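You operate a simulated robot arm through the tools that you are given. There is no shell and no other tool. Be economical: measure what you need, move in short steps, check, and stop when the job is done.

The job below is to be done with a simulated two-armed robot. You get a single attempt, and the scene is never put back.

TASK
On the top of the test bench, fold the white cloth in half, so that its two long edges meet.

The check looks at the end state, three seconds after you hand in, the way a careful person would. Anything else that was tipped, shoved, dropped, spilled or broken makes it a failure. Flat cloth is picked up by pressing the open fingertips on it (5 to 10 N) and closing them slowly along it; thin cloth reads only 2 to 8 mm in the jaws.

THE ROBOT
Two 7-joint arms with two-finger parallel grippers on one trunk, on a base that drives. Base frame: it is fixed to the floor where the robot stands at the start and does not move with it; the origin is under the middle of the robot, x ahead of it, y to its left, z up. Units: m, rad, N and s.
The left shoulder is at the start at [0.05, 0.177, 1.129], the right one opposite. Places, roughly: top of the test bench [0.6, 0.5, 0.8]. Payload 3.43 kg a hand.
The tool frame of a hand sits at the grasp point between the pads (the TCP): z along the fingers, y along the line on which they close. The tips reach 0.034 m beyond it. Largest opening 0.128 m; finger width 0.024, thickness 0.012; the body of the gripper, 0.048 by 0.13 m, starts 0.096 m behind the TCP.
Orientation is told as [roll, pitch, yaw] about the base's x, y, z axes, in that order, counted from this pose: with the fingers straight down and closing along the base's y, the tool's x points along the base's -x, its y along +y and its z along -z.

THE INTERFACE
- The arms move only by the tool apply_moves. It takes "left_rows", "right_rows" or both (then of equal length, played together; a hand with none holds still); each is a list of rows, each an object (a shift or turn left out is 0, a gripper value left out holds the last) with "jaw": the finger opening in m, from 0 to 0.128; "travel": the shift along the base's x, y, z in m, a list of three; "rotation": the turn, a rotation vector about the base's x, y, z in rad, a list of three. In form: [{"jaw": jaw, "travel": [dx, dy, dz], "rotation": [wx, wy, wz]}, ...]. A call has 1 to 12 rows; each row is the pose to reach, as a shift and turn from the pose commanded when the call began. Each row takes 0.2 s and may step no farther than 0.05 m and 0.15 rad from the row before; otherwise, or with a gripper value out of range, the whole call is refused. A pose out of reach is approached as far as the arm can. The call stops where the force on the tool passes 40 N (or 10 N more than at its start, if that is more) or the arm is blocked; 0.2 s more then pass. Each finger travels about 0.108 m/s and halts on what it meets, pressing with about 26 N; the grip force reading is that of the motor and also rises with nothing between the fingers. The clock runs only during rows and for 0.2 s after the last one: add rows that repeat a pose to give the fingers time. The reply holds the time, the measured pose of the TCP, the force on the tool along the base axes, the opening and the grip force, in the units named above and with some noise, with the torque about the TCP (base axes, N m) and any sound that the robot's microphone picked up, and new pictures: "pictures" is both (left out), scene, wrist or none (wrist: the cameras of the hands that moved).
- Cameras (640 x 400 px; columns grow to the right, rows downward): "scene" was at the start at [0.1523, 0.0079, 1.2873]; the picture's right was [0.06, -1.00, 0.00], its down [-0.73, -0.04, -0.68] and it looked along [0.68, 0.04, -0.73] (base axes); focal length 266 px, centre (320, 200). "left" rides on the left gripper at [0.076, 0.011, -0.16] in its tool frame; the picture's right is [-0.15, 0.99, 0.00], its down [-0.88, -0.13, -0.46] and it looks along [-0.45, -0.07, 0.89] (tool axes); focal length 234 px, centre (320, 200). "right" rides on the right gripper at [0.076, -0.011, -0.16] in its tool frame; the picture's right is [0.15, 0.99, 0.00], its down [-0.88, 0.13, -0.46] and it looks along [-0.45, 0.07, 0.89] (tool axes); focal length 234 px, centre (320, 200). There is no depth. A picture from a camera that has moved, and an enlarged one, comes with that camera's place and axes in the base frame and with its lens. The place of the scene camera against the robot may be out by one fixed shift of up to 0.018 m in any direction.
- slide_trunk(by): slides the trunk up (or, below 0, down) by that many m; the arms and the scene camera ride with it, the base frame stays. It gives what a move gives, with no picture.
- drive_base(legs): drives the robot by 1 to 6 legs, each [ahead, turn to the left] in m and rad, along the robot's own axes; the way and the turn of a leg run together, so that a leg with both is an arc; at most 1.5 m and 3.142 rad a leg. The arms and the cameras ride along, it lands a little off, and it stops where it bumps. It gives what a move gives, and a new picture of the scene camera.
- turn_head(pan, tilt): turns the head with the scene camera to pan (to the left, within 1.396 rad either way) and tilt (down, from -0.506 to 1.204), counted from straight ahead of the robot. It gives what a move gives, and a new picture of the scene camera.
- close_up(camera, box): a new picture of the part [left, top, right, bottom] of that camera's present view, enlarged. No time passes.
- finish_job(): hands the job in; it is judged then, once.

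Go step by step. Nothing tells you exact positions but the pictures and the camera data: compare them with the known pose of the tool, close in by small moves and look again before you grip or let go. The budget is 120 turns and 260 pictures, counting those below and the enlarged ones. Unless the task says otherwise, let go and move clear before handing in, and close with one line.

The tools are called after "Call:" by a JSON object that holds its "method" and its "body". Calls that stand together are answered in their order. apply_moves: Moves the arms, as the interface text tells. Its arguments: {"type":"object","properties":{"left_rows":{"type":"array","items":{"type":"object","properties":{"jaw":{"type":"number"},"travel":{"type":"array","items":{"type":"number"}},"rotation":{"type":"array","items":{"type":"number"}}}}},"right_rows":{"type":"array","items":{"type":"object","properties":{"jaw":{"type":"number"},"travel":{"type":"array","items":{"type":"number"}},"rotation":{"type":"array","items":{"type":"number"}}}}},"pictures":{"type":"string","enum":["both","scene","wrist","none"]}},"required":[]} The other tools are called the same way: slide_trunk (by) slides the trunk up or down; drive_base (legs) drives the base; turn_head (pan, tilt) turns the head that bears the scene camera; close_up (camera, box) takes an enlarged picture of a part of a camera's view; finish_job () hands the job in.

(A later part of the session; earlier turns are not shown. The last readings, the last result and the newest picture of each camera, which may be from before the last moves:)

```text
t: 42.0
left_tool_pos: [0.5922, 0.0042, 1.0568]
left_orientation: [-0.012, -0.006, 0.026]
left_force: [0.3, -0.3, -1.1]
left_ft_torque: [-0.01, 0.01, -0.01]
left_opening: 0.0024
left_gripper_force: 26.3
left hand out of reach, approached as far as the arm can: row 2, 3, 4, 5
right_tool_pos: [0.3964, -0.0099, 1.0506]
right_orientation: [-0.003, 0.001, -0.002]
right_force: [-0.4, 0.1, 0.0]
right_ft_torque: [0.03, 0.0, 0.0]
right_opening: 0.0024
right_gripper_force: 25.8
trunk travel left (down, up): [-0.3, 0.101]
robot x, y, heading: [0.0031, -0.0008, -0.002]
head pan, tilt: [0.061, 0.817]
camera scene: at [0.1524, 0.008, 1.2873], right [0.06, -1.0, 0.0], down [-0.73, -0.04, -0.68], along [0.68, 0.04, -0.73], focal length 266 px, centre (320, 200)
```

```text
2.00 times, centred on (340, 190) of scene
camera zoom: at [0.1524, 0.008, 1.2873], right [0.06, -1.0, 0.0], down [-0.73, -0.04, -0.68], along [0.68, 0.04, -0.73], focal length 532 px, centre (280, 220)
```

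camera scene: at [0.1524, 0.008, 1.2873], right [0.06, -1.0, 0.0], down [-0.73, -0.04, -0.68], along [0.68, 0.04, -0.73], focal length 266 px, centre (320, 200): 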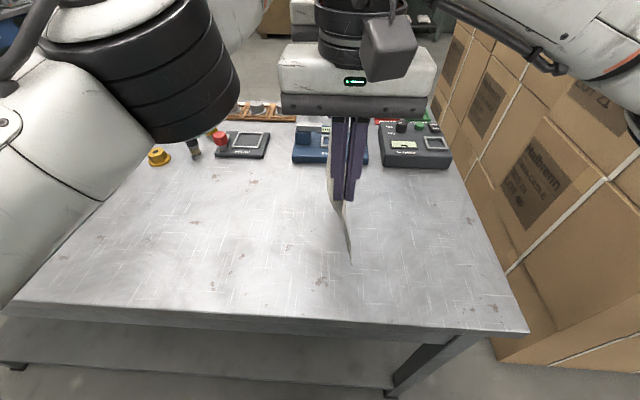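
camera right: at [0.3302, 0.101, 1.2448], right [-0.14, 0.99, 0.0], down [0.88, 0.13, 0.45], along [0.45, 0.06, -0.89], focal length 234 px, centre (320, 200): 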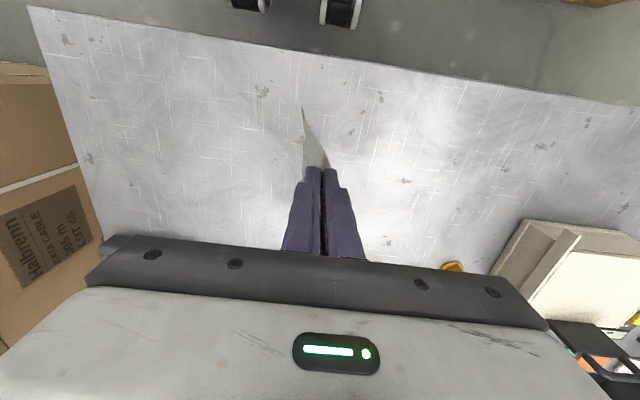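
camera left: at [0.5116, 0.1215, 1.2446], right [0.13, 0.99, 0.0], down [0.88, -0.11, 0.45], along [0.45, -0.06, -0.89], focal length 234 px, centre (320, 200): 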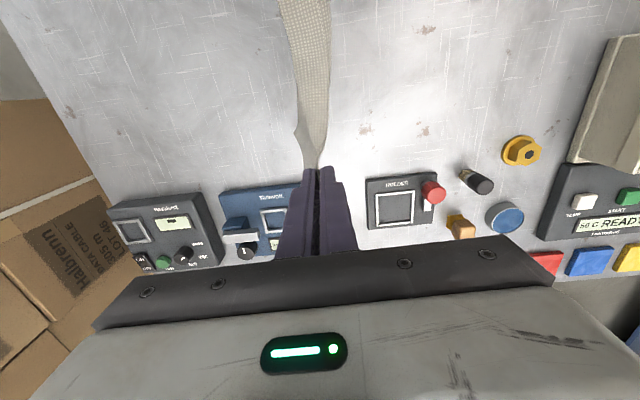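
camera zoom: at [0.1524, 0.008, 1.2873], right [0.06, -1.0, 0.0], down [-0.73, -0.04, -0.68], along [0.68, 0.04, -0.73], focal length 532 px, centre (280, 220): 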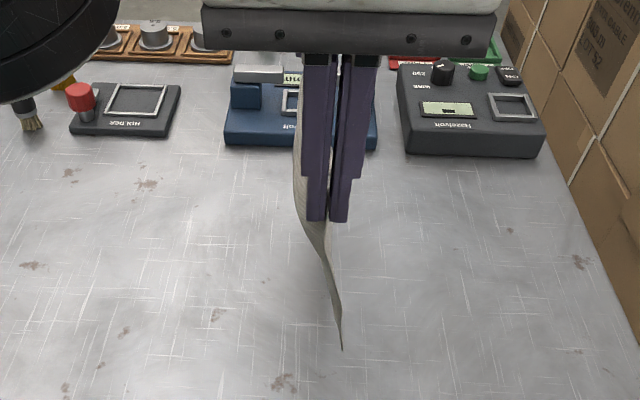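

The free bottom edge hangs at y ≈ −0.03, about 3 cm above the table. I'll lay the lower half down by lowering while moving toward +y.

Call:
{"method": "apply_moves", "body": {"left_rows": [{"travel": [0, 0, -0.022]}, {"travel": [0, 0.005, -0.04]}, {"travel": [0, 0.02, -0.06]}, {"travel": [0, 0.038, -0.08]}, {"travel": [0, 0.055, -0.1]}, {"travel": [0, 0.066, -0.117]}, {"travel": [0, 0.066, -0.117]}], "right_rows": [{"travel": [0, 0.006, -0.02]}, {"travel": [0, 0.017, -0.035]}, {"travel": [0, 0.032, -0.055]}, {"travel": [0, 0.05, -0.075]}, {"travel": [0, 0.067, -0.095]}, {"travel": [0, 0.08, -0.112]}, {"travel": [0, 0.08, -0.112]}], "pictures": "scene"}}

Call:
{"method": "close_up", "body": {"camera": "left", "box": [140, 0, 440, 220]}}

Call:
{"method": "close_up", "body": {"camera": "scene", "box": [240, 130, 440, 290]}}

```text
t: 43.6
left_tool_pos: [0.5822, 0.0552, 0.9336]
left_orientation: [0.005, -0.001, -0.007]
left_force: [-0.7, -0.3, -0.7]
left_ft_torque: [0.02, -0.03, 0.03]
left_opening: 0.0024
left_gripper_force: 26.7
left hand out of reach, approached as far as the arm can: row 1, 2, 3, 4
right_tool_pos: [0.3954, 0.0683, 0.9378]
right_orientation: [0.001, 0.004, -0.001]
right_force: [-0.5, 0.6, -0.8]
right_ft_torque: [0.05, 0.01, 0.02]
right_opening: 0.0022
right_gripper_force: 26.2
trunk travel left (down, up): [-0.3, 0.101]
robot x, y, heading: [0.0045, -0.0007, -0.003]
head pan, tilt: [0.061, 0.817]
camera scene: at [0.1524, 0.0076, 1.2873], right [0.06, -1.0, 0.0], down [-0.73, -0.04, -0.68], along [0.68, 0.04, -0.73], focal length 266 px, centre (320, 200)
```

scene: 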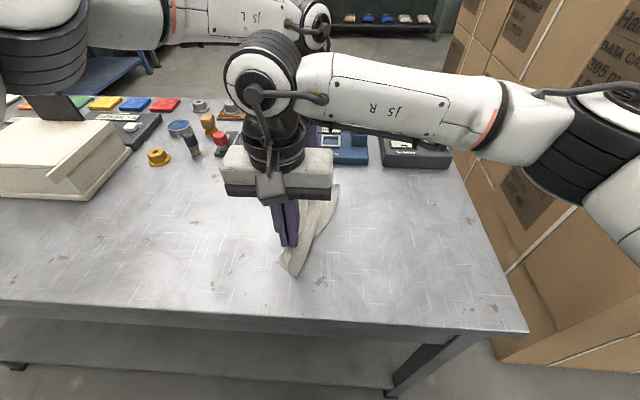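

```text
1.82 times, centred on (290, 110) of left
camera zoom: at [0.5073, 0.0664, 1.0929], right [0.15, 0.99, 0.0], down [0.88, -0.14, 0.46], along [0.45, -0.07, -0.89], focal length 426 px, centre (374, 364)
```

zoom: 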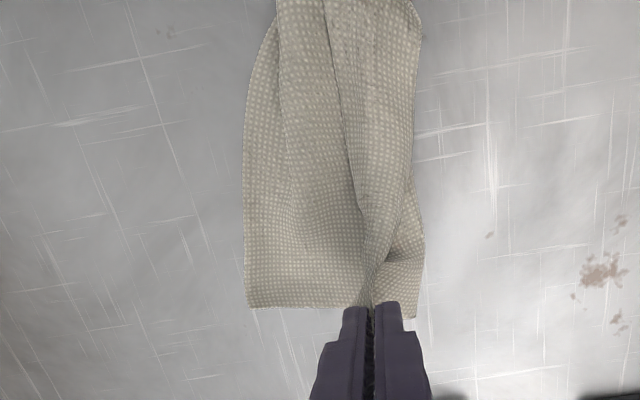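

```text
2.50 times, centred on (340, 210) of scene
camera zoom: at [0.1524, 0.0076, 1.2873], right [0.06, -1.0, 0.0], down [-0.73, -0.04, -0.68], along [0.68, 0.04, -0.73], focal length 666 px, centre (270, 175)
```

zoom: 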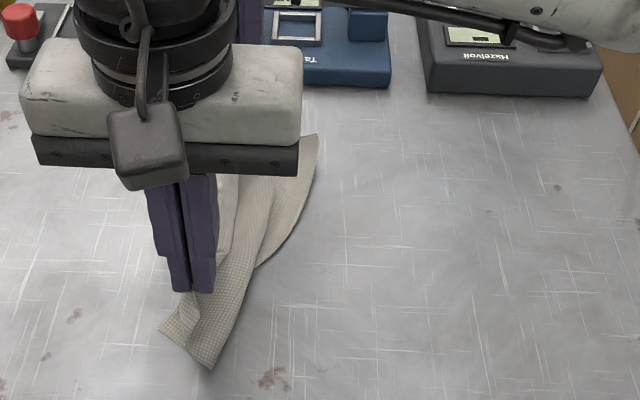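

The lower edge dragged and ended up skewed. I'll pull both hands toward +y at low height so the cloth trails out straight and flat.

Call:
{"method": "apply_moves", "body": {"left_rows": [{"travel": [0, 0.03, -0.005]}, {"travel": [0, 0.06, -0.01]}, {"travel": [0, 0.09, -0.015]}, {"travel": [0, 0.12, -0.02]}, {"travel": [0, 0.15, -0.025]}, {"travel": [0, 0.17, -0.025]}, {"travel": [0, 0.17, -0.025]}], "right_rows": [{"travel": [0, 0.03, -0.005]}, {"travel": [0, 0.06, -0.01]}, {"travel": [0, 0.09, -0.015]}, {"travel": [0, 0.12, -0.02]}, {"travel": [0, 0.15, -0.025]}, {"travel": [0, 0.157, -0.028]}, {"travel": [0, 0.157, -0.028]}]}}

```text
t: 45.2
left_tool_pos: [0.5838, 0.2254, 0.9086]
left_orientation: [0.005, 0.0, -0.008]
left_force: [-0.2, 0.3, -0.6]
left_ft_torque: [0.0, 0.05, 0.03]
left_opening: 0.0025
left_gripper_force: 26.1
right_tool_pos: [0.4145, 0.1749, 0.9195]
right_orientation: [0.002, 0.002, -0.045]
right_force: [-0.6, 0.1, 0.0]
right_ft_torque: [-0.02, -0.02, 0.0]
right_opening: 0.0021
right_gripper_force: 26.0
right hand out of reach, approached as far as the arm can: row 5, 6, 7
trunk travel left (down, up): [-0.3, 0.101]
robot x, y, heading: [0.0013, 0.0003, -0.0]
head pan, tilt: [0.061, 0.817]
camera scene: at [0.1523, 0.0078, 1.2873], right [0.06, -1.0, 0.0], down [-0.73, -0.04, -0.68], along [0.68, 0.04, -0.73], focal length 266 px, centre (320, 200)
camera right: at [0.3393, 0.1677, 1.08], right [-0.1, 0.99, 0.0], down [0.89, 0.09, 0.45], along [0.45, 0.05, -0.89], focal length 234 px, centre (320, 200)
camera left: at [0.5073, 0.2366, 1.0681], right [0.15, 0.99, 0.0], down [0.88, -0.14, 0.46], along [0.45, -0.07, -0.89], focal length 234 px, centre (320, 200)
```

scene: 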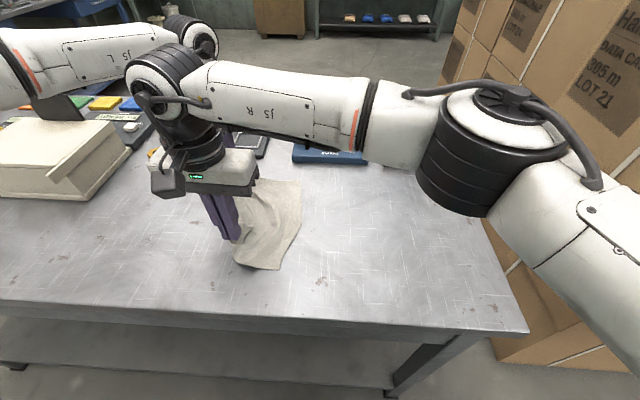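
right: 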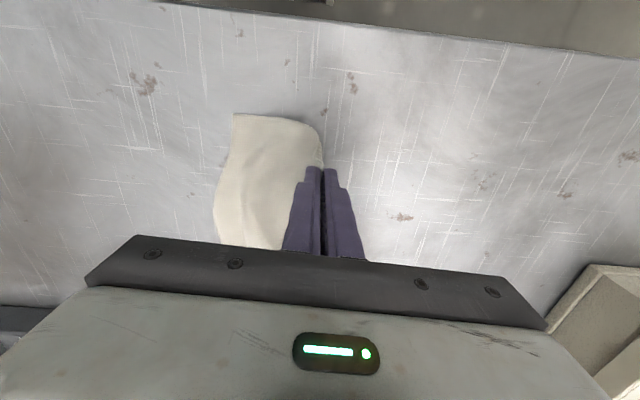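
left: 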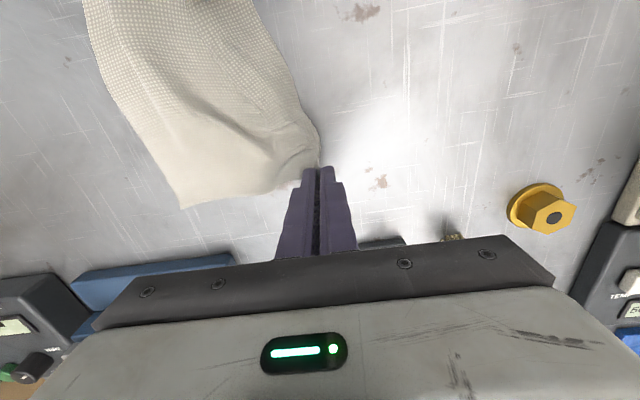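

The right hand ran out of reach before the near end was straight. I'll lift the cloth clear, bring it back to y ≈ 0.02, then lay it flat along a taut arc.

Call:
{"method": "apply_moves", "body": {"left_rows": [{"travel": [0, -0.02, 0.04]}, {"travel": [0, -0.05, 0.08]}, {"travel": [0.002, -0.09, 0.11]}, {"travel": [0.002, -0.13, 0.135]}, {"travel": [0.002, -0.17, 0.146]}, {"travel": [0.002, -0.205, 0.146]}, {"travel": [0.002, -0.205, 0.146]}, {"travel": [0.002, -0.205, 0.146]}], "right_rows": [{"travel": [-0.005, -0.01, 0.035], "rotation": [0, 0, 0.02]}, {"travel": [-0.01, -0.03, 0.07], "rotation": [0, 0, 0.045]}, {"travel": [-0.02, -0.06, 0.1], "rotation": [0, 0, 0.045]}, {"travel": [-0.02, -0.09, 0.125], "rotation": [0, 0, 0.045]}, {"travel": [-0.02, -0.125, 0.135], "rotation": [0, 0, 0.045]}, {"travel": [-0.02, -0.155, 0.135], "rotation": [0, 0, 0.045]}, {"travel": [-0.02, -0.155, 0.135], "rotation": [0, 0, 0.045]}, {"travel": [-0.02, -0.155, 0.135], "rotation": [0, 0, 0.045]}], "pictures": "none"}}

Call:
{"method": "close_up", "body": {"camera": "scene", "box": [240, 90, 440, 290]}}

Call:
{"method": "close_up", "body": {"camera": "left", "box": [200, 0, 440, 200]}}

Call:
{"method": "close_up", "body": {"camera": "right", "box": [200, 30, 440, 200]}}

```text
t: 47.0
left_tool_pos: [0.5848, 0.0195, 1.055]
left_orientation: [0.003, -0.001, -0.005]
left_force: [-0.4, -0.3, 0.6]
left_ft_torque: [0.0, 0.02, 0.01]
left_opening: 0.0024
left_gripper_force: 25.8
right_tool_pos: [0.3776, 0.035, 1.0524]
right_orientation: [0.0, 0.001, 0.04]
right_force: [1.3, 0.0, 0.3]
right_ft_torque: [0.0, -0.03, -0.04]
right_opening: 0.002
right_gripper_force: 25.9
trunk travel left (down, up): [-0.3, 0.101]
robot x, y, heading: [-0.0025, 0.0001, -0.003]
head pan, tilt: [0.061, 0.817]
```

```text
2.00 times, centred on (340, 190) of scene
camera zoom: at [0.1523, 0.0076, 1.2873], right [0.06, -1.0, 0.0], down [-0.73, -0.04, -0.68], along [0.68, 0.04, -0.73], focal length 532 px, centre (280, 220)
```

zoom: 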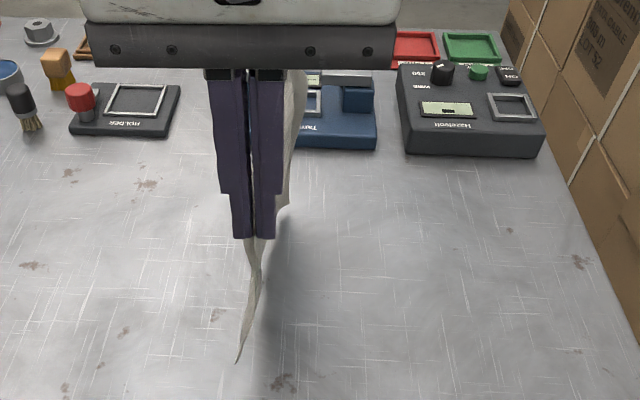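

```text
2.00 times, centred on (320, 100) of left
camera zoom: at [0.5101, 0.0306, 1.2139], right [0.15, 0.99, 0.0], down [0.88, -0.14, 0.46], along [0.45, -0.07, -0.89], focal length 468 px, centre (320, 400)
```

zoom: 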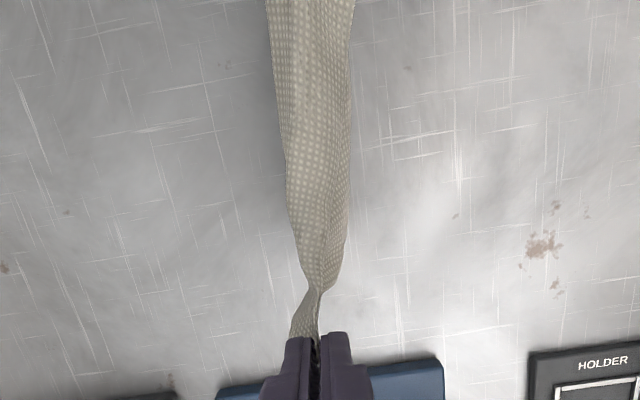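

```text
2.35 times, centred on (320, 115) of right
camera zoom: at [0.3028, 0.0209, 1.2132], right [-0.19, 0.98, 0.0], down [0.88, 0.17, 0.45], along [0.45, 0.08, -0.89], focal length 551 px, centre (320, 400)
```

zoom: 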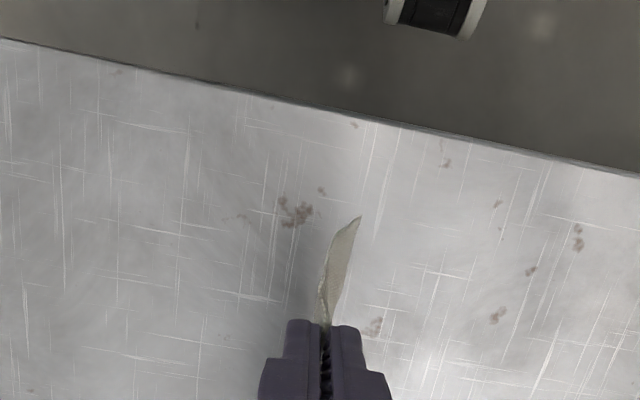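

The cloth hangs straight and taut. Now I'll swing it toward +y along an arc while lowering, to lay it flat.

Call:
{"method": "apply_moves", "body": {"left_rows": [{"travel": [0, -0.012, 0]}, {"travel": [0, -0.012, 0]}, {"travel": [0, -0.012, 0]}, {"travel": [0, 0.015, -0.015]}, {"travel": [0, 0.045, -0.03]}, {"travel": [0, 0.075, -0.055]}, {"travel": [0, 0.1, -0.09]}, {"travel": [0, 0.12, -0.12]}, {"travel": [0, 0.13, -0.145]}, {"travel": [0, 0.13, -0.15]}, {"travel": [0, 0.13, -0.15]}], "right_rows": [{"travel": [0.004, -0.028, 0], "rotation": [0, 0, -0.04]}, {"travel": [0.008, -0.028, 0], "rotation": [0, 0, -0.04]}, {"travel": [0.008, -0.028, 0], "rotation": [0, 0, -0.04]}, {"travel": [0.008, 0.0, -0.013], "rotation": [0, 0, -0.04]}, {"travel": [0.008, 0.03, -0.028], "rotation": [0, 0, -0.04]}, {"travel": [0.008, 0.06, -0.053], "rotation": [0, 0, -0.04]}, {"travel": [0.008, 0.085, -0.088], "rotation": [0, 0, -0.04]}, {"travel": [0.008, 0.105, -0.118], "rotation": [0, 0, -0.04]}, {"travel": [0.008, 0.115, -0.143], "rotation": [0, 0, -0.04]}, {"travel": [0.008, 0.115, -0.148], "rotation": [0, 0, -0.04]}, {"travel": [0.008, 0.115, -0.148], "rotation": [0, 0, -0.04]}], "pictures": "wrist"}}

Call:
{"method": "close_up", "body": {"camera": "scene", "box": [220, 130, 420, 290]}}

```text
t: 49.4
left_tool_pos: [0.585, 0.1496, 0.9042]
left_orientation: [0.002, -0.001, -0.007]
left_force: [0.2, 0.0, 0.7]
left_ft_torque: [0.0, 0.0, 0.0]
left_opening: 0.0026
left_gripper_force: 26.1
right_tool_pos: [0.3853, 0.1489, 0.9039]
right_orientation: [-0.002, 0.002, 0.0]
right_force: [-0.5, -0.1, -0.1]
right_ft_torque: [-0.01, -0.04, 0.01]
right_opening: 0.0025
right_gripper_force: 25.7
trunk travel left (down, up): [-0.3, 0.101]
robot x, y, heading: [0.0029, -0.0023, 0.002]
head pan, tilt: [0.061, 0.817]
camera right: at [0.31, 0.1389, 1.0646], right [-0.15, 0.99, 0.0], down [0.88, 0.13, 0.45], along [0.45, 0.07, -0.89], focal length 234 px, centre (320, 200)
camera left: at [0.5098, 0.1614, 1.0634], right [0.15, 0.99, 0.0], down [0.88, -0.14, 0.46], along [0.45, -0.07, -0.89], focal length 234 px, centre (320, 200)
```

right: 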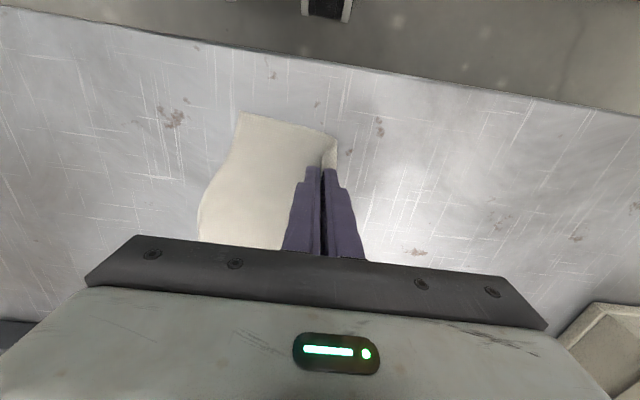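
left: 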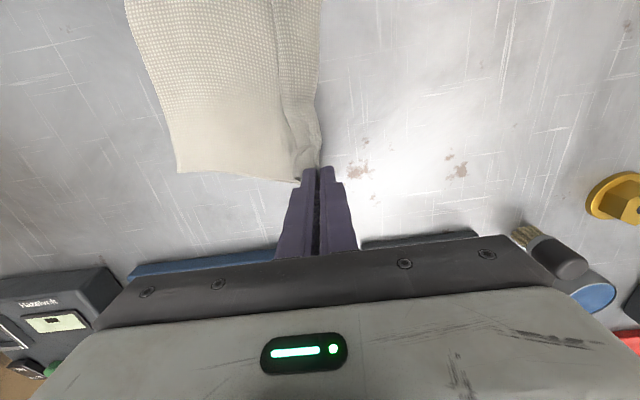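

```text
2.50 times, centred on (320, 210) of scene
camera zoom: at [0.1523, 0.0079, 1.2873], right [0.06, -1.0, 0.0], down [-0.73, -0.04, -0.68], along [0.68, 0.04, -0.73], focal length 666 px, centre (320, 175)
```

zoom: 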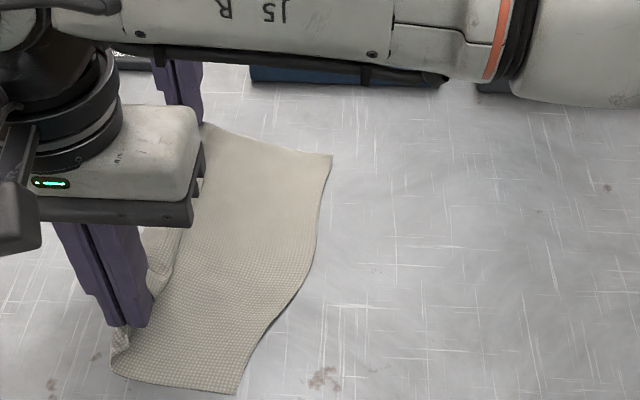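

The near end trails less than the far end. I'll drag the far end another 6 cm toward +y to make the free edge parallel to x.

Call:
{"method": "apply_moves", "body": {"left_rows": [{"travel": [0, 0.02, 0.0]}, {"travel": [0, 0.04, 0]}, {"travel": [0, 0.06, 0]}, {"travel": [0, 0.06, 0]}], "pictures": "wrist"}}

Call:
{"method": "close_up", "body": {"camera": "scene", "box": [220, 130, 420, 290]}}

Call:
{"method": "close_up", "body": {"camera": "right", "box": [200, 60, 400, 260]}}

```text
t: 50.4
left_tool_pos: [0.5865, 0.2088, 0.906]
left_orientation: [0.003, -0.001, -0.007]
left_force: [0.5, 0.2, -0.5]
left_ft_torque: [0.01, 0.02, 0.01]
left_opening: 0.0025
left_gripper_force: 25.7
right_tool_pos: [0.3845, 0.15, 0.9048]
right_orientation: [0.0, 0.002, 0.002]
right_force: [0.4, 0.4, -0.2]
right_ft_torque: [0.0, 0.03, -0.03]
right_opening: 0.0025
right_gripper_force: 25.7
trunk travel left (down, up): [-0.3, 0.101]
robot x, y, heading: [-0.0012, 0.0027, 0.001]
head pan, tilt: [0.061, 0.817]
camera left: at [0.5098, 0.2204, 1.0636], right [0.15, 0.99, 0.0], down [0.88, -0.14, 0.46], along [0.45, -0.07, -0.89], focal length 234 px, centre (320, 200)
```

left: 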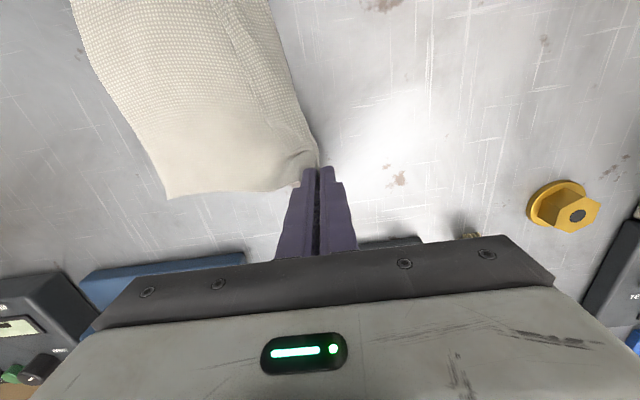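

```text
2.50 times, centred on (320, 210) of scene
camera zoom: at [0.1523, 0.0078, 1.2873], right [0.06, -1.0, 0.0], down [-0.73, -0.04, -0.68], along [0.68, 0.04, -0.73], focal length 666 px, centre (320, 175)
```

zoom: 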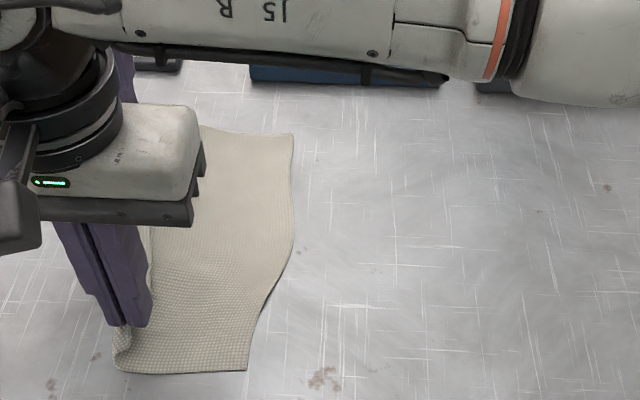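

```text
2.00 times, centred on (300, 160) of right
camera zoom: at [0.3101, 0.1387, 1.0649], right [-0.15, 0.99, 0.0], down [0.88, 0.13, 0.45], along [0.45, 0.07, -0.89], focal length 468 px, centre (360, 280)
```

zoom: 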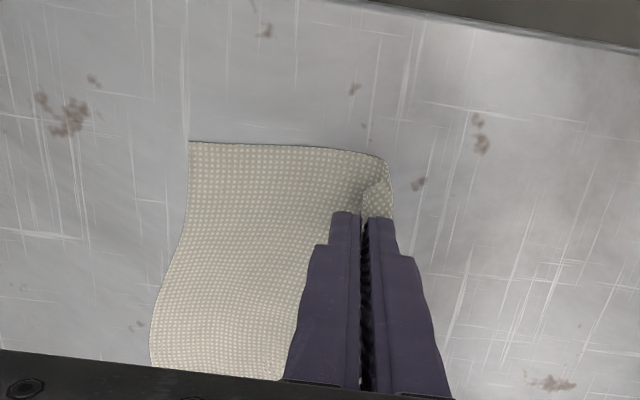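

The cloth is now aligned, and the near end is already at its half fold. I'll fold the far end over with the left hand, with the right hand moving in step.

Call:
{"method": "apply_moves", "body": {"left_rows": [{"travel": [0, -0.019, 0.015]}, {"travel": [0, -0.044, 0.03]}, {"travel": [0, -0.064, 0.033]}, {"travel": [0, -0.084, 0.026]}, {"travel": [0, -0.1, 0.012]}, {"travel": [0, -0.108, 0.0]}, {"travel": [0, -0.108, 0.0]}], "right_rows": [{"travel": [0, 0, 0.005]}, {"travel": [0, -0.003, 0.01]}, {"travel": [0, -0.01, 0.012]}, {"travel": [0, -0.018, 0.012]}, {"travel": [0, -0.026, 0.008]}, {"travel": [0, -0.032, 0.002]}, {"travel": [0, -0.032, 0.002]}], "pictures": "wrist"}}

Call:
{"method": "close_up", "body": {"camera": "scene", "box": [220, 130, 420, 290]}}

Call:
{"method": "close_up", "body": {"camera": "right", "box": [200, 60, 440, 260]}}

Call:
{"method": "close_up", "body": {"camera": "left", "box": [180, 0, 440, 200]}}

```text
t: 52.0
left_tool_pos: [0.5869, 0.1022, 0.9061]
left_orientation: [0.003, -0.002, -0.007]
left_force: [0.2, 0.1, 0.0]
left_ft_torque: [-0.01, 0.0, 0.02]
left_opening: 0.0025
left_gripper_force: 26.3
right_tool_pos: [0.3855, 0.1174, 0.9069]
right_orientation: [0.001, 0.002, 0.0]
right_force: [0.4, 0.0, 0.0]
right_ft_torque: [-0.01, 0.02, -0.02]
right_opening: 0.0021
right_gripper_force: 25.5
trunk travel left (down, up): [-0.3, 0.101]
robot x, y, heading: [-0.0034, 0.0015, -0.001]
head pan, tilt: [0.061, 0.817]
camera right: at [0.3099, 0.1074, 1.0671], right [-0.15, 0.99, 0.0], down [0.88, 0.13, 0.45], along [0.45, 0.07, -0.89], focal length 234 px, centre (320, 200)
camera left: at [0.5094, 0.1132, 1.0635], right [0.15, 0.99, 0.0], down [0.88, -0.14, 0.46], along [0.45, -0.07, -0.89], focal length 234 px, centre (320, 200)
```

right: 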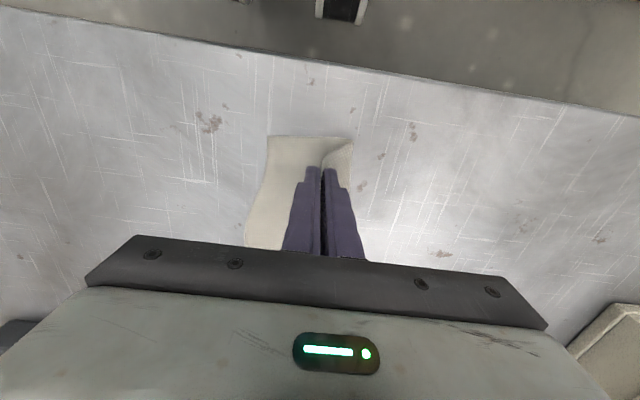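
left: 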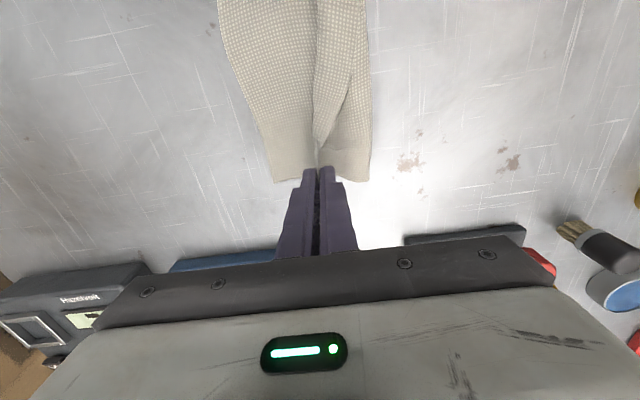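

```text
2.50 times, centred on (320, 210) of scene
camera zoom: at [0.1523, 0.0079, 1.2873], right [0.06, -1.0, 0.0], down [-0.73, -0.04, -0.68], along [0.68, 0.04, -0.73], focal length 666 px, centre (320, 175)
```

zoom: 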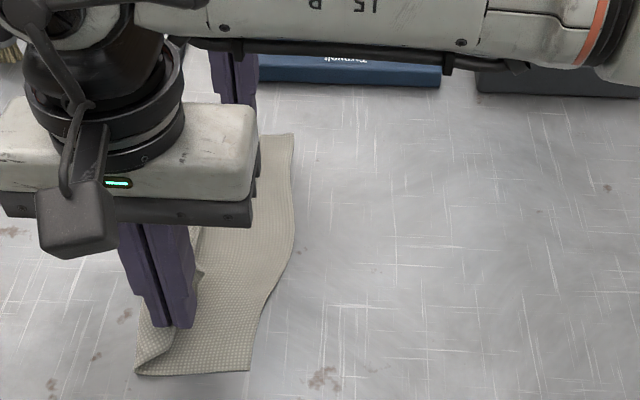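

```text
2.00 times, centred on (320, 160) of right
camera zoom: at [0.3099, 0.1074, 1.0671], right [-0.15, 0.99, 0.0], down [0.88, 0.13, 0.45], along [0.45, 0.07, -0.89], focal length 468 px, centre (320, 280)
```

zoom: 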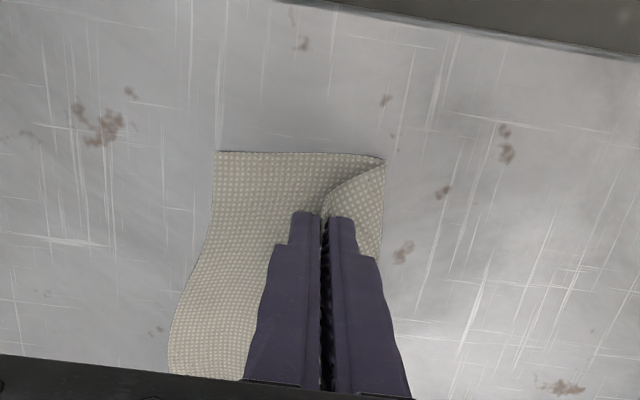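

```text
2.00 times, centred on (310, 100) of left
camera zoom: at [0.5094, 0.1132, 1.0635], right [0.15, 0.99, 0.0], down [0.88, -0.14, 0.46], along [0.45, -0.07, -0.89], focal length 468 px, centre (340, 400)
```

zoom: 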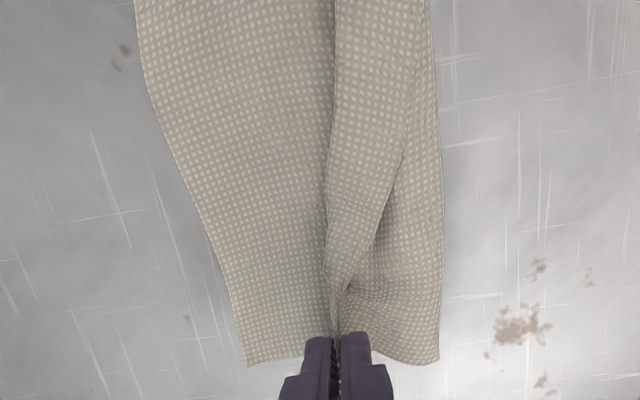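

The lower half is well placed, with the fold line at y≈0.148 and the free edge at y≈0.055. The far flap still lies folded back on top, so I'll release the left hand, keep the right as anchor, and re-grip the flap's free edge to flip it.

Call:
{"method": "apply_moves", "body": {"left_rows": [{"travel": [0, -0.004, -0.006]}, {"travel": [0, -0.008, -0.01]}, {"jaw": 0.012, "travel": [0, -0.008, -0.01]}, {"jaw": 0.024, "travel": [0, -0.008, -0.01]}, {"jaw": 0.024, "travel": [0, -0.008, 0.01]}, {"jaw": 0.024, "travel": [0, -0.008, 0.05]}, {"jaw": 0.024, "travel": [0, 0.012, 0.07]}], "pictures": "none"}}

Call:
{"method": "close_up", "body": {"camera": "left", "box": [180, 0, 440, 200]}}

```text
t: 53.6
left_tool_pos: [0.5849, 0.1144, 0.9748]
left_orientation: [0.003, 0.001, -0.005]
left_force: [-0.6, -1.1, -0.9]
left_ft_torque: [0.01, -0.01, -0.01]
left_opening: 0.0242
left_gripper_force: 0.1
right_tool_pos: [0.3839, 0.1187, 0.9069]
right_orientation: [-0.002, 0.004, 0.001]
right_force: [0.0, -0.2, -0.1]
right_ft_torque: [0.02, 0.01, 0.01]
right_opening: 0.0022
right_gripper_force: 26.3
trunk travel left (down, up): [-0.3, 0.101]
robot x, y, heading: [-0.0003, 0.002, -0.003]
head pan, tilt: [0.061, 0.817]
```

```text
2.00 times, centred on (310, 100) of left
camera zoom: at [0.5094, 0.1255, 1.1341], right [0.15, 0.99, 0.0], down [0.88, -0.14, 0.46], along [0.45, -0.07, -0.89], focal length 468 px, centre (340, 400)
```

zoom: 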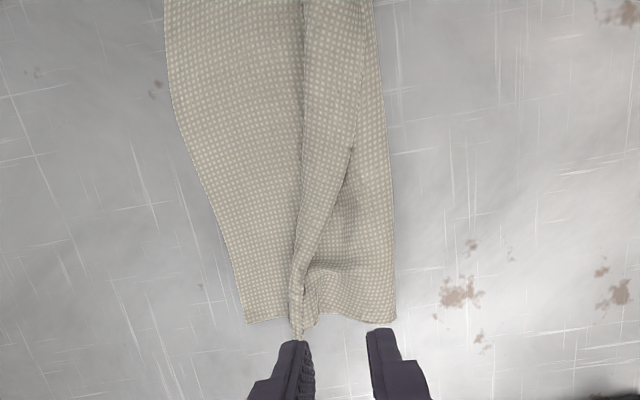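

Call:
{"method": "apply_moves", "body": {"left_rows": [{"travel": [-0.02, -0.004, 0]}, {"travel": [-0.037, -0.006, -0.01]}, {"travel": [-0.037, -0.006, -0.04]}, {"travel": [-0.037, -0.006, -0.07]}, {"travel": [-0.037, -0.006, -0.077]}, {"travel": [-0.037, -0.006, -0.077]}], "pictures": "none"}}

Call:
{"method": "close_up", "body": {"camera": "left", "box": [220, 80, 420, 220]}}

```text
t: 55.0
left_tool_pos: [0.5485, 0.1082, 0.8976]
left_orientation: [0.004, -0.001, -0.006]
left_force: [-0.6, 0.5, 0.8]
left_ft_torque: [0.04, -0.01, 0.04]
left_opening: 0.0238
left_gripper_force: 0.1
right_tool_pos: [0.3838, 0.119, 0.9074]
right_orientation: [-0.001, 0.002, 0.002]
right_force: [-0.4, -0.5, 0.4]
right_ft_torque: [0.01, 0.02, -0.03]
right_opening: 0.0023
right_gripper_force: 25.9
trunk travel left (down, up): [-0.3, 0.101]
robot x, y, heading: [-0.0015, -0.0007, -0.002]
head pan, tilt: [0.061, 0.817]
```

```text
2.86 times, centred on (320, 150) of left
camera zoom: at [0.4724, 0.1191, 1.0563], right [0.15, 0.99, 0.0], down [0.88, -0.14, 0.46], along [0.45, -0.07, -0.89], focal length 669 px, centre (320, 343)
```

zoom: 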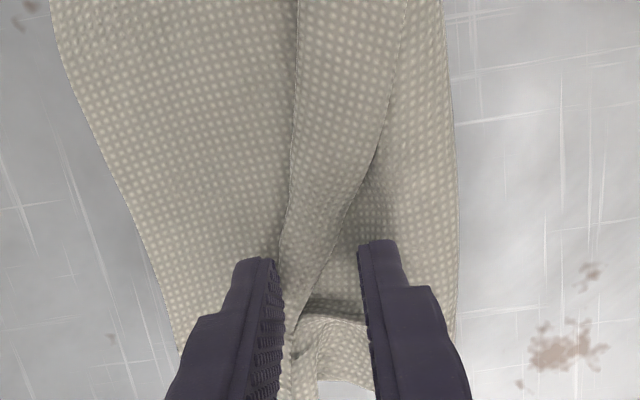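

The jaws straddle the flap. I'll shift slightly toward +y, press lightly and close.

Call:
{"method": "apply_moves", "body": {"left_rows": [{"travel": [-0.002, 0.004, -0.004]}, {"travel": [-0.002, 0.004, -0.008]}, {"travel": [-0.002, 0.004, -0.01]}, {"jaw": 0.02, "travel": [-0.002, 0.004, -0.01]}, {"jaw": 0.016, "travel": [-0.002, 0.004, -0.01]}, {"jaw": 0.012, "travel": [-0.002, 0.004, -0.01]}, {"jaw": 0.008, "travel": [-0.002, 0.004, -0.01]}, {"jaw": 0.004, "travel": [-0.002, 0.004, -0.01]}, {"jaw": 0.0, "travel": [-0.002, 0.004, -0.01]}, {"jaw": 0.0, "travel": [-0.002, 0.004, -0.008]}], "pictures": "none"}}

Call:
{"method": "apply_moves", "body": {"left_rows": [{"travel": [0, 0, 0.015]}, {"travel": [0, -0.002, 0.03]}, {"travel": [0, -0.002, 0.03]}], "pictures": "none"}}

Call:
{"method": "close_up", "body": {"camera": "left", "box": [180, 20, 440, 220]}}

Call:
{"method": "close_up", "body": {"camera": "right", "box": [220, 100, 420, 260]}}

```text
t: 57.2
left_tool_pos: [0.5463, 0.1113, 0.8902]
left_orientation: [0.004, 0.001, -0.006]
left_force: [0.3, -0.5, 0.6]
left_ft_torque: [0.0, 0.02, 0.01]
left_opening: 0.0028
left_gripper_force: 26.2
right_tool_pos: [0.3845, 0.1178, 0.9075]
right_orientation: [0.0, 0.003, 0.003]
right_force: [-0.6, 0.1, 0.6]
right_ft_torque: [0.05, 0.0, 0.0]
right_opening: 0.0022
right_gripper_force: 26.1
trunk travel left (down, up): [-0.3, 0.101]
robot x, y, heading: [0.0014, -0.0013, 0.003]
head pan, tilt: [0.061, 0.817]
```

```text
t: 58.0
left_tool_pos: [0.5465, 0.1097, 0.9206]
left_orientation: [0.002, 0.0, -0.007]
left_force: [-0.1, 0.2, -0.2]
left_ft_torque: [0.03, 0.0, 0.05]
left_opening: 0.0026
left_gripper_force: 26.6
right_tool_pos: [0.3839, 0.1173, 0.9071]
right_orientation: [0.0, 0.001, 0.002]
right_force: [0.0, -0.1, 0.8]
right_ft_torque: [0.03, -0.01, -0.01]
right_opening: 0.0024
right_gripper_force: 26.1
trunk travel left (down, up): [-0.3, 0.101]
robot x, y, heading: [0.0009, 0.002, 0.0]
head pan, tilt: [0.061, 0.817]
```

```text
2.00 times, centred on (310, 120) of left
camera zoom: at [0.4708, 0.1209, 1.0788], right [0.15, 0.99, 0.0], down [0.88, -0.14, 0.46], along [0.45, -0.07, -0.89], focal length 468 px, centre (340, 360)
```

zoom: 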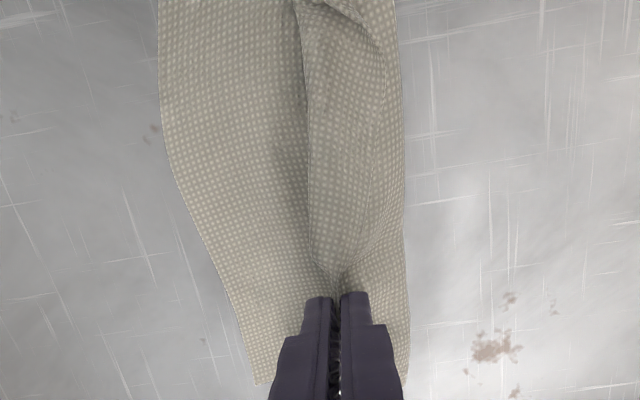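

```text
2.50 times, centred on (320, 180) of right
camera zoom: at [0.3099, 0.1075, 1.0671], right [-0.15, 0.99, 0.0], down [0.88, 0.13, 0.45], along [0.45, 0.07, -0.89], focal length 585 px, centre (320, 250)
```

zoom: 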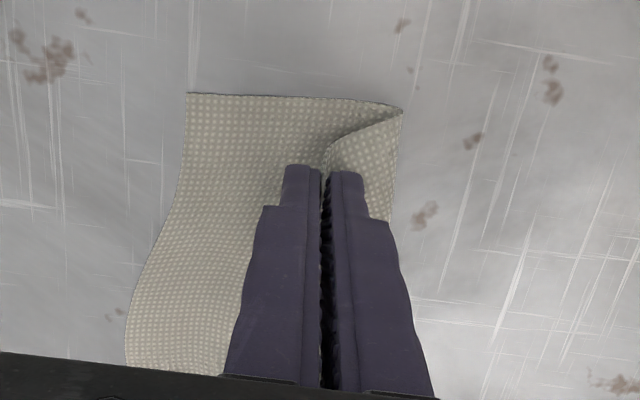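

The flap is gripped, so I'll carry it toward −y in a low arc.

Call:
{"method": "apply_moves", "body": {"left_rows": [{"travel": [0, -0.01, 0.01]}, {"travel": [0, -0.022, 0.012]}, {"travel": [0, -0.034, 0.005]}, {"travel": [0, -0.042, -0.008]}, {"travel": [0, -0.045, -0.018]}, {"travel": [0, -0.045, -0.018]}], "pictures": "none"}}

Call:
{"method": "close_up", "body": {"camera": "left", "box": [180, 0, 440, 220]}}

Call:
{"method": "close_up", "body": {"camera": "scene", "box": [220, 130, 420, 290]}}

```text
t: 59.4
left_tool_pos: [0.5471, 0.065, 0.9022]
left_orientation: [0.005, -0.002, -0.008]
left_force: [0.0, 0.1, -0.5]
left_ft_torque: [0.0, 0.02, -0.02]
left_opening: 0.0028
left_gripper_force: 26.0
right_tool_pos: [0.3833, 0.1184, 0.9081]
right_orientation: [0.0, 0.002, 0.001]
right_force: [0.2, -0.3, -0.2]
right_ft_torque: [0.01, -0.02, -0.01]
right_opening: 0.0024
right_gripper_force: 26.3
trunk travel left (down, up): [-0.3, 0.101]
robot x, y, heading: [-0.0018, 0.0021, 0.0]
head pan, tilt: [0.061, 0.817]
```

```text
1.82 times, centred on (310, 110) of left
camera zoom: at [0.4707, 0.0757, 1.0607], right [0.15, 0.99, 0.0], down [0.88, -0.14, 0.46], along [0.45, -0.07, -0.89], focal length 426 px, centre (338, 364)
```

zoom: 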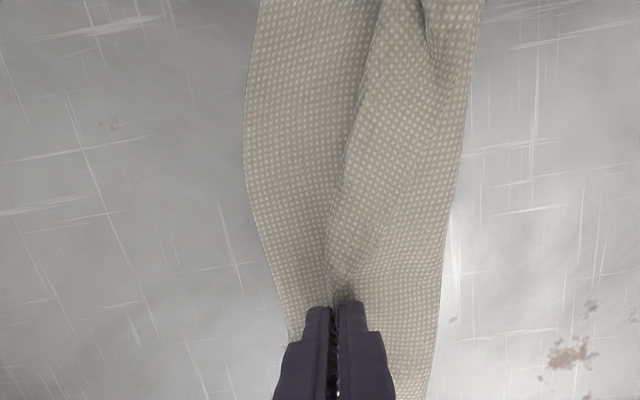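

```text
2.50 times, centred on (320, 210) of scene
camera zoom: at [0.1523, 0.0078, 1.2873], right [0.06, -1.0, 0.0], down [-0.73, -0.04, -0.68], along [0.68, 0.04, -0.73], focal length 666 px, centre (320, 175)
```

zoom: 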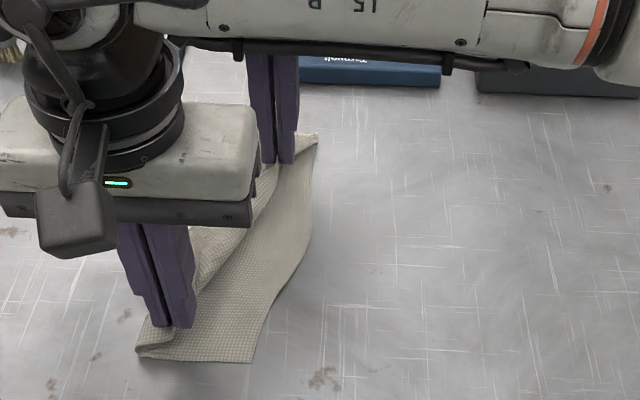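

I'll lower, release and look at the far end from above.

Call:
{"method": "apply_moves", "body": {"left_rows": [{"travel": [0, 0, -0.008]}, {"jaw": 0.012, "travel": [0, 0, -0.008]}, {"jaw": 0.024, "travel": [0, 0, -0.008]}, {"jaw": 0.024, "travel": [0, 0, 0.01]}, {"jaw": 0.024, "travel": [0, 0, 0.05]}, {"jaw": 0.024, "travel": [0.03, 0.02, 0.08]}, {"jaw": 0.024, "travel": [0.05, 0.04, 0.11]}], "pictures": "none"}}

Call:
{"method": "close_up", "body": {"camera": "left", "box": [180, 0, 420, 160]}}

Call:
{"method": "close_up", "body": {"camera": "scene", "box": [220, 130, 420, 290]}}

```text
t: 61.0
left_tool_pos: [0.5962, 0.104, 1.0122]
left_orientation: [0.003, -0.002, -0.006]
left_force: [-0.4, -0.1, 0.8]
left_ft_torque: [-0.01, 0.01, -0.05]
left_opening: 0.024
left_gripper_force: 0.1
right_tool_pos: [0.3854, 0.1181, 0.9078]
right_orientation: [0.0, 0.0, 0.002]
right_force: [0.3, 0.7, 0.4]
right_ft_torque: [0.03, 0.01, 0.01]
right_opening: 0.0024
right_gripper_force: 26.0
trunk travel left (down, up): [-0.3, 0.101]
robot x, y, heading: [-0.0012, -0.0015, 0.003]
head pan, tilt: [0.061, 0.817]
```

```text
2.50 times, centred on (300, 80) of left
camera zoom: at [0.5201, 0.1158, 1.1709], right [0.15, 0.99, 0.0], down [0.88, -0.14, 0.46], along [0.45, -0.07, -0.89], focal length 585 px, centre (370, 500)
```

zoom: 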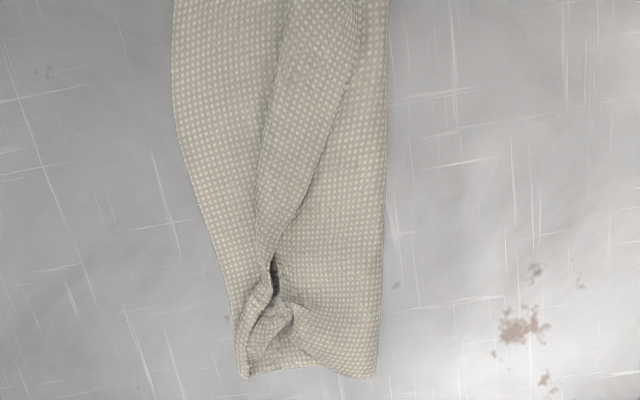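

```text
2.50 times, centred on (320, 210) of scene
camera zoom: at [0.1521, 0.0078, 1.2873], right [0.06, -1.0, 0.0], down [-0.73, -0.04, -0.68], along [0.68, 0.04, -0.73], focal length 666 px, centre (320, 175)
```

zoom: 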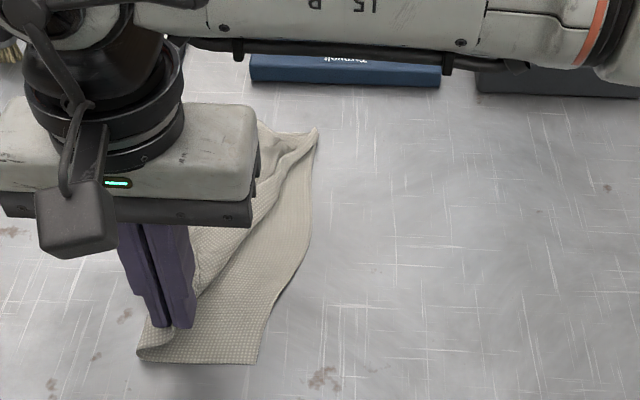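

The far corner has flipped out to the free edge; a folded strip remains toward the middle and near end. I'll release the right hand too and clear it so I can see everything.

Call:
{"method": "apply_moves", "body": {"right_rows": [{"travel": [0, -0.004, -0.01]}, {"jaw": 0.012, "travel": [0, -0.004, -0.012]}, {"jaw": 0.024, "travel": [0, -0.004, -0.012]}, {"jaw": 0.024, "travel": [0, -0.004, 0.01]}, {"jaw": 0.024, "travel": [0, -0.004, 0.06]}, {"jaw": 0.024, "travel": [0, -0.045, 0.08]}, {"travel": [0, -0.09, 0.09]}, {"travel": [0, -0.135, 0.09]}, {"travel": [0, -0.18, 0.09]}, {"travel": [0, -0.22, 0.09]}], "pictures": "wrist"}}

Call:
{"method": "close_up", "body": {"camera": "left", "box": [180, 0, 420, 160]}}

Call:
{"method": "close_up", "body": {"camera": "scene", "box": [220, 140, 380, 280]}}

```text
t: 63.2
left_tool_pos: [0.5959, 0.1039, 1.0113]
left_orientation: [0.004, 0.0, -0.007]
left_force: [0.4, 0.1, 0.8]
left_ft_torque: [0.03, -0.03, -0.01]
left_opening: 0.0241
left_gripper_force: 0.0
right_tool_pos: [0.3829, -0.1029, 0.9982]
right_orientation: [0.0, 0.002, 0.003]
right_force: [0.1, -0.8, 0.1]
right_ft_torque: [0.02, -0.01, -0.01]
right_opening: 0.0243
right_gripper_force: 0.0
trunk travel left (down, up): [-0.3, 0.101]
robot x, y, heading: [-0.0016, -0.0011, -0.001]
head pan, tilt: [0.061, 0.817]
camera right: at [0.309, -0.1144, 1.1573], right [-0.15, 0.99, 0.0], down [0.88, 0.13, 0.45], along [0.45, 0.07, -0.89], focal length 234 px, centre (320, 200)
```

right: 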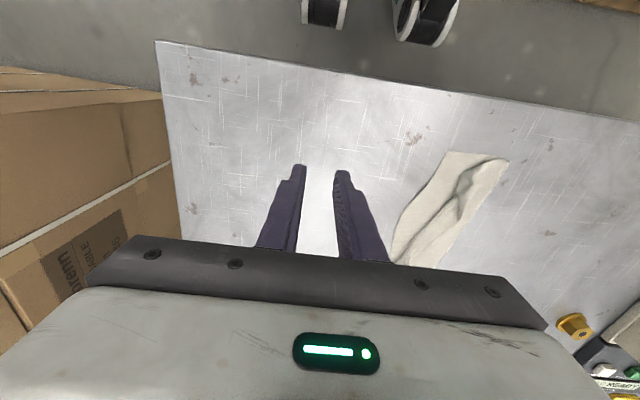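

```text
2.50 times, centred on (300, 80) of left
camera zoom: at [0.52, 0.115, 1.1704], right [0.15, 0.99, 0.0], down [0.88, -0.14, 0.46], along [0.45, -0.07, -0.89], focal length 585 px, centre (370, 500)
```

zoom: 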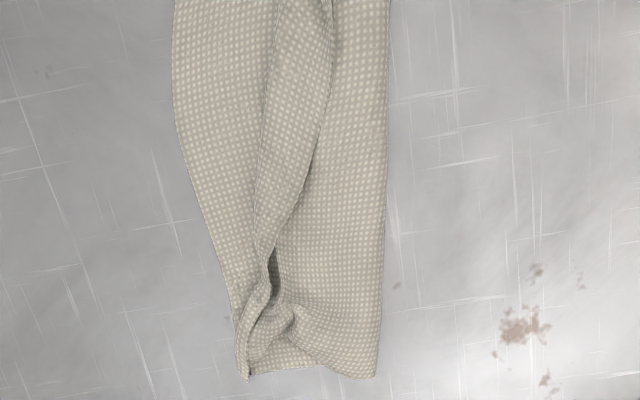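

```text
2.86 times, centred on (300, 210) of scene
camera zoom: at [0.1522, 0.0073, 1.2873], right [0.06, -1.0, 0.0], down [-0.73, -0.04, -0.68], along [0.68, 0.04, -0.73], focal length 761 px, centre (377, 171)
```

zoom: 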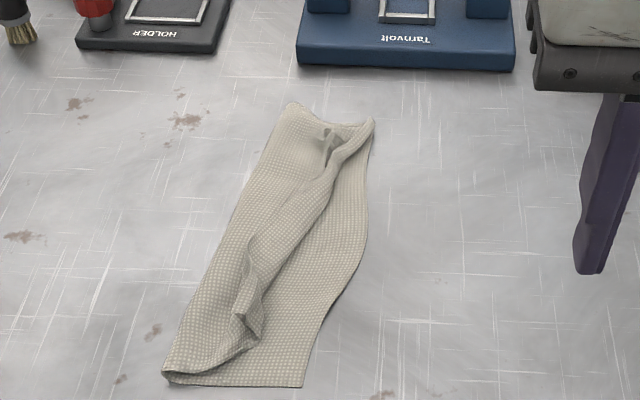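

The cloth is now folded with only the middle strip of the top edge turned back. I'll pin the bottom layer at the near corner with the right fingertips, then flip the strip with the left hand.

Call:
{"method": "apply_moves", "body": {"right_rows": [{"jaw": 0.01, "travel": [-0.003, 0.045, 0]}, {"jaw": 0.0, "travel": [-0.006, 0.09, 0]}, {"travel": [-0.01, 0.135, -0.01]}, {"travel": [-0.01, 0.168, -0.04]}, {"travel": [-0.01, 0.168, -0.08]}, {"travel": [-0.01, 0.168, -0.105]}, {"travel": [-0.01, 0.168, -0.113]}, {"travel": [-0.01, 0.168, -0.115]}], "left_rows": [{"jaw": 0.03, "travel": [-0.02, -0.005, 0], "rotation": [0, 0, -0.1]}, {"jaw": 0.03, "travel": [-0.05, -0.015, 0], "rotation": [0, 0, -0.2]}, {"jaw": 0.03, "travel": [-0.075, -0.02, 0], "rotation": [0, 0, -0.2]}, {"travel": [-0.078, -0.02, -0.02], "rotation": [0, 0, -0.2]}, {"travel": [-0.078, -0.02, -0.05], "rotation": [0, 0, -0.2]}, {"travel": [-0.078, -0.02, -0.08], "rotation": [0, 0, -0.2]}, {"travel": [-0.078, -0.02, -0.1], "rotation": [0, 0, -0.2]}, {"travel": [-0.078, -0.02, -0.108], "rotation": [0, 0, -0.2]}], "pictures": "none"}}

Call:
{"method": "close_up", "body": {"camera": "left", "box": [200, 60, 440, 220]}}

Call:
{"method": "close_up", "body": {"camera": "right", "box": [200, 60, 440, 220]}}

```text
t: 65.0
left_tool_pos: [0.5179, 0.086, 0.9053]
left_orientation: [0.004, -0.001, -0.206]
left_force: [0.0, 0.1, 0.1]
left_ft_torque: [0.05, 0.01, -0.02]
left_opening: 0.0297
left_gripper_force: 0.0
right_tool_pos: [0.3752, 0.0656, 0.8867]
right_orientation: [0.005, -0.005, 0.003]
right_force: [0.0, -0.9, 27.3]
right_ft_torque: [0.03, -0.03, 0.01]
right_opening: 0.0001
right_gripper_force: 26.2
trunk travel left (down, up): [-0.3, 0.101]
robot x, y, heading: [0.0007, 0.0021, 0.005]
head pan, tilt: [0.061, 0.817]
```

```text
2.50 times, centred on (320, 140) of left
camera zoom: at [0.4451, 0.1107, 1.0634], right [0.35, 0.94, 0.0], down [0.83, -0.31, 0.46], along [0.43, -0.15, -0.89], focal length 585 px, centre (320, 350)
```

zoom: 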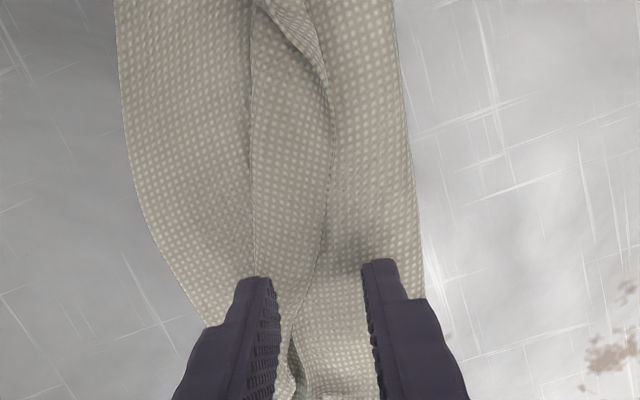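

```text
2.50 times, centred on (320, 140) of right
camera zoom: at [0.2992, 0.0554, 1.0448], right [-0.15, 0.99, 0.0], down [0.88, 0.13, 0.46], along [0.45, 0.07, -0.89], focal length 585 px, centre (320, 350)
```

zoom: 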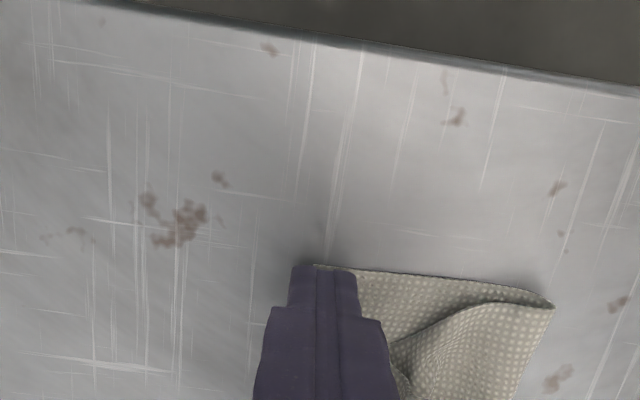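

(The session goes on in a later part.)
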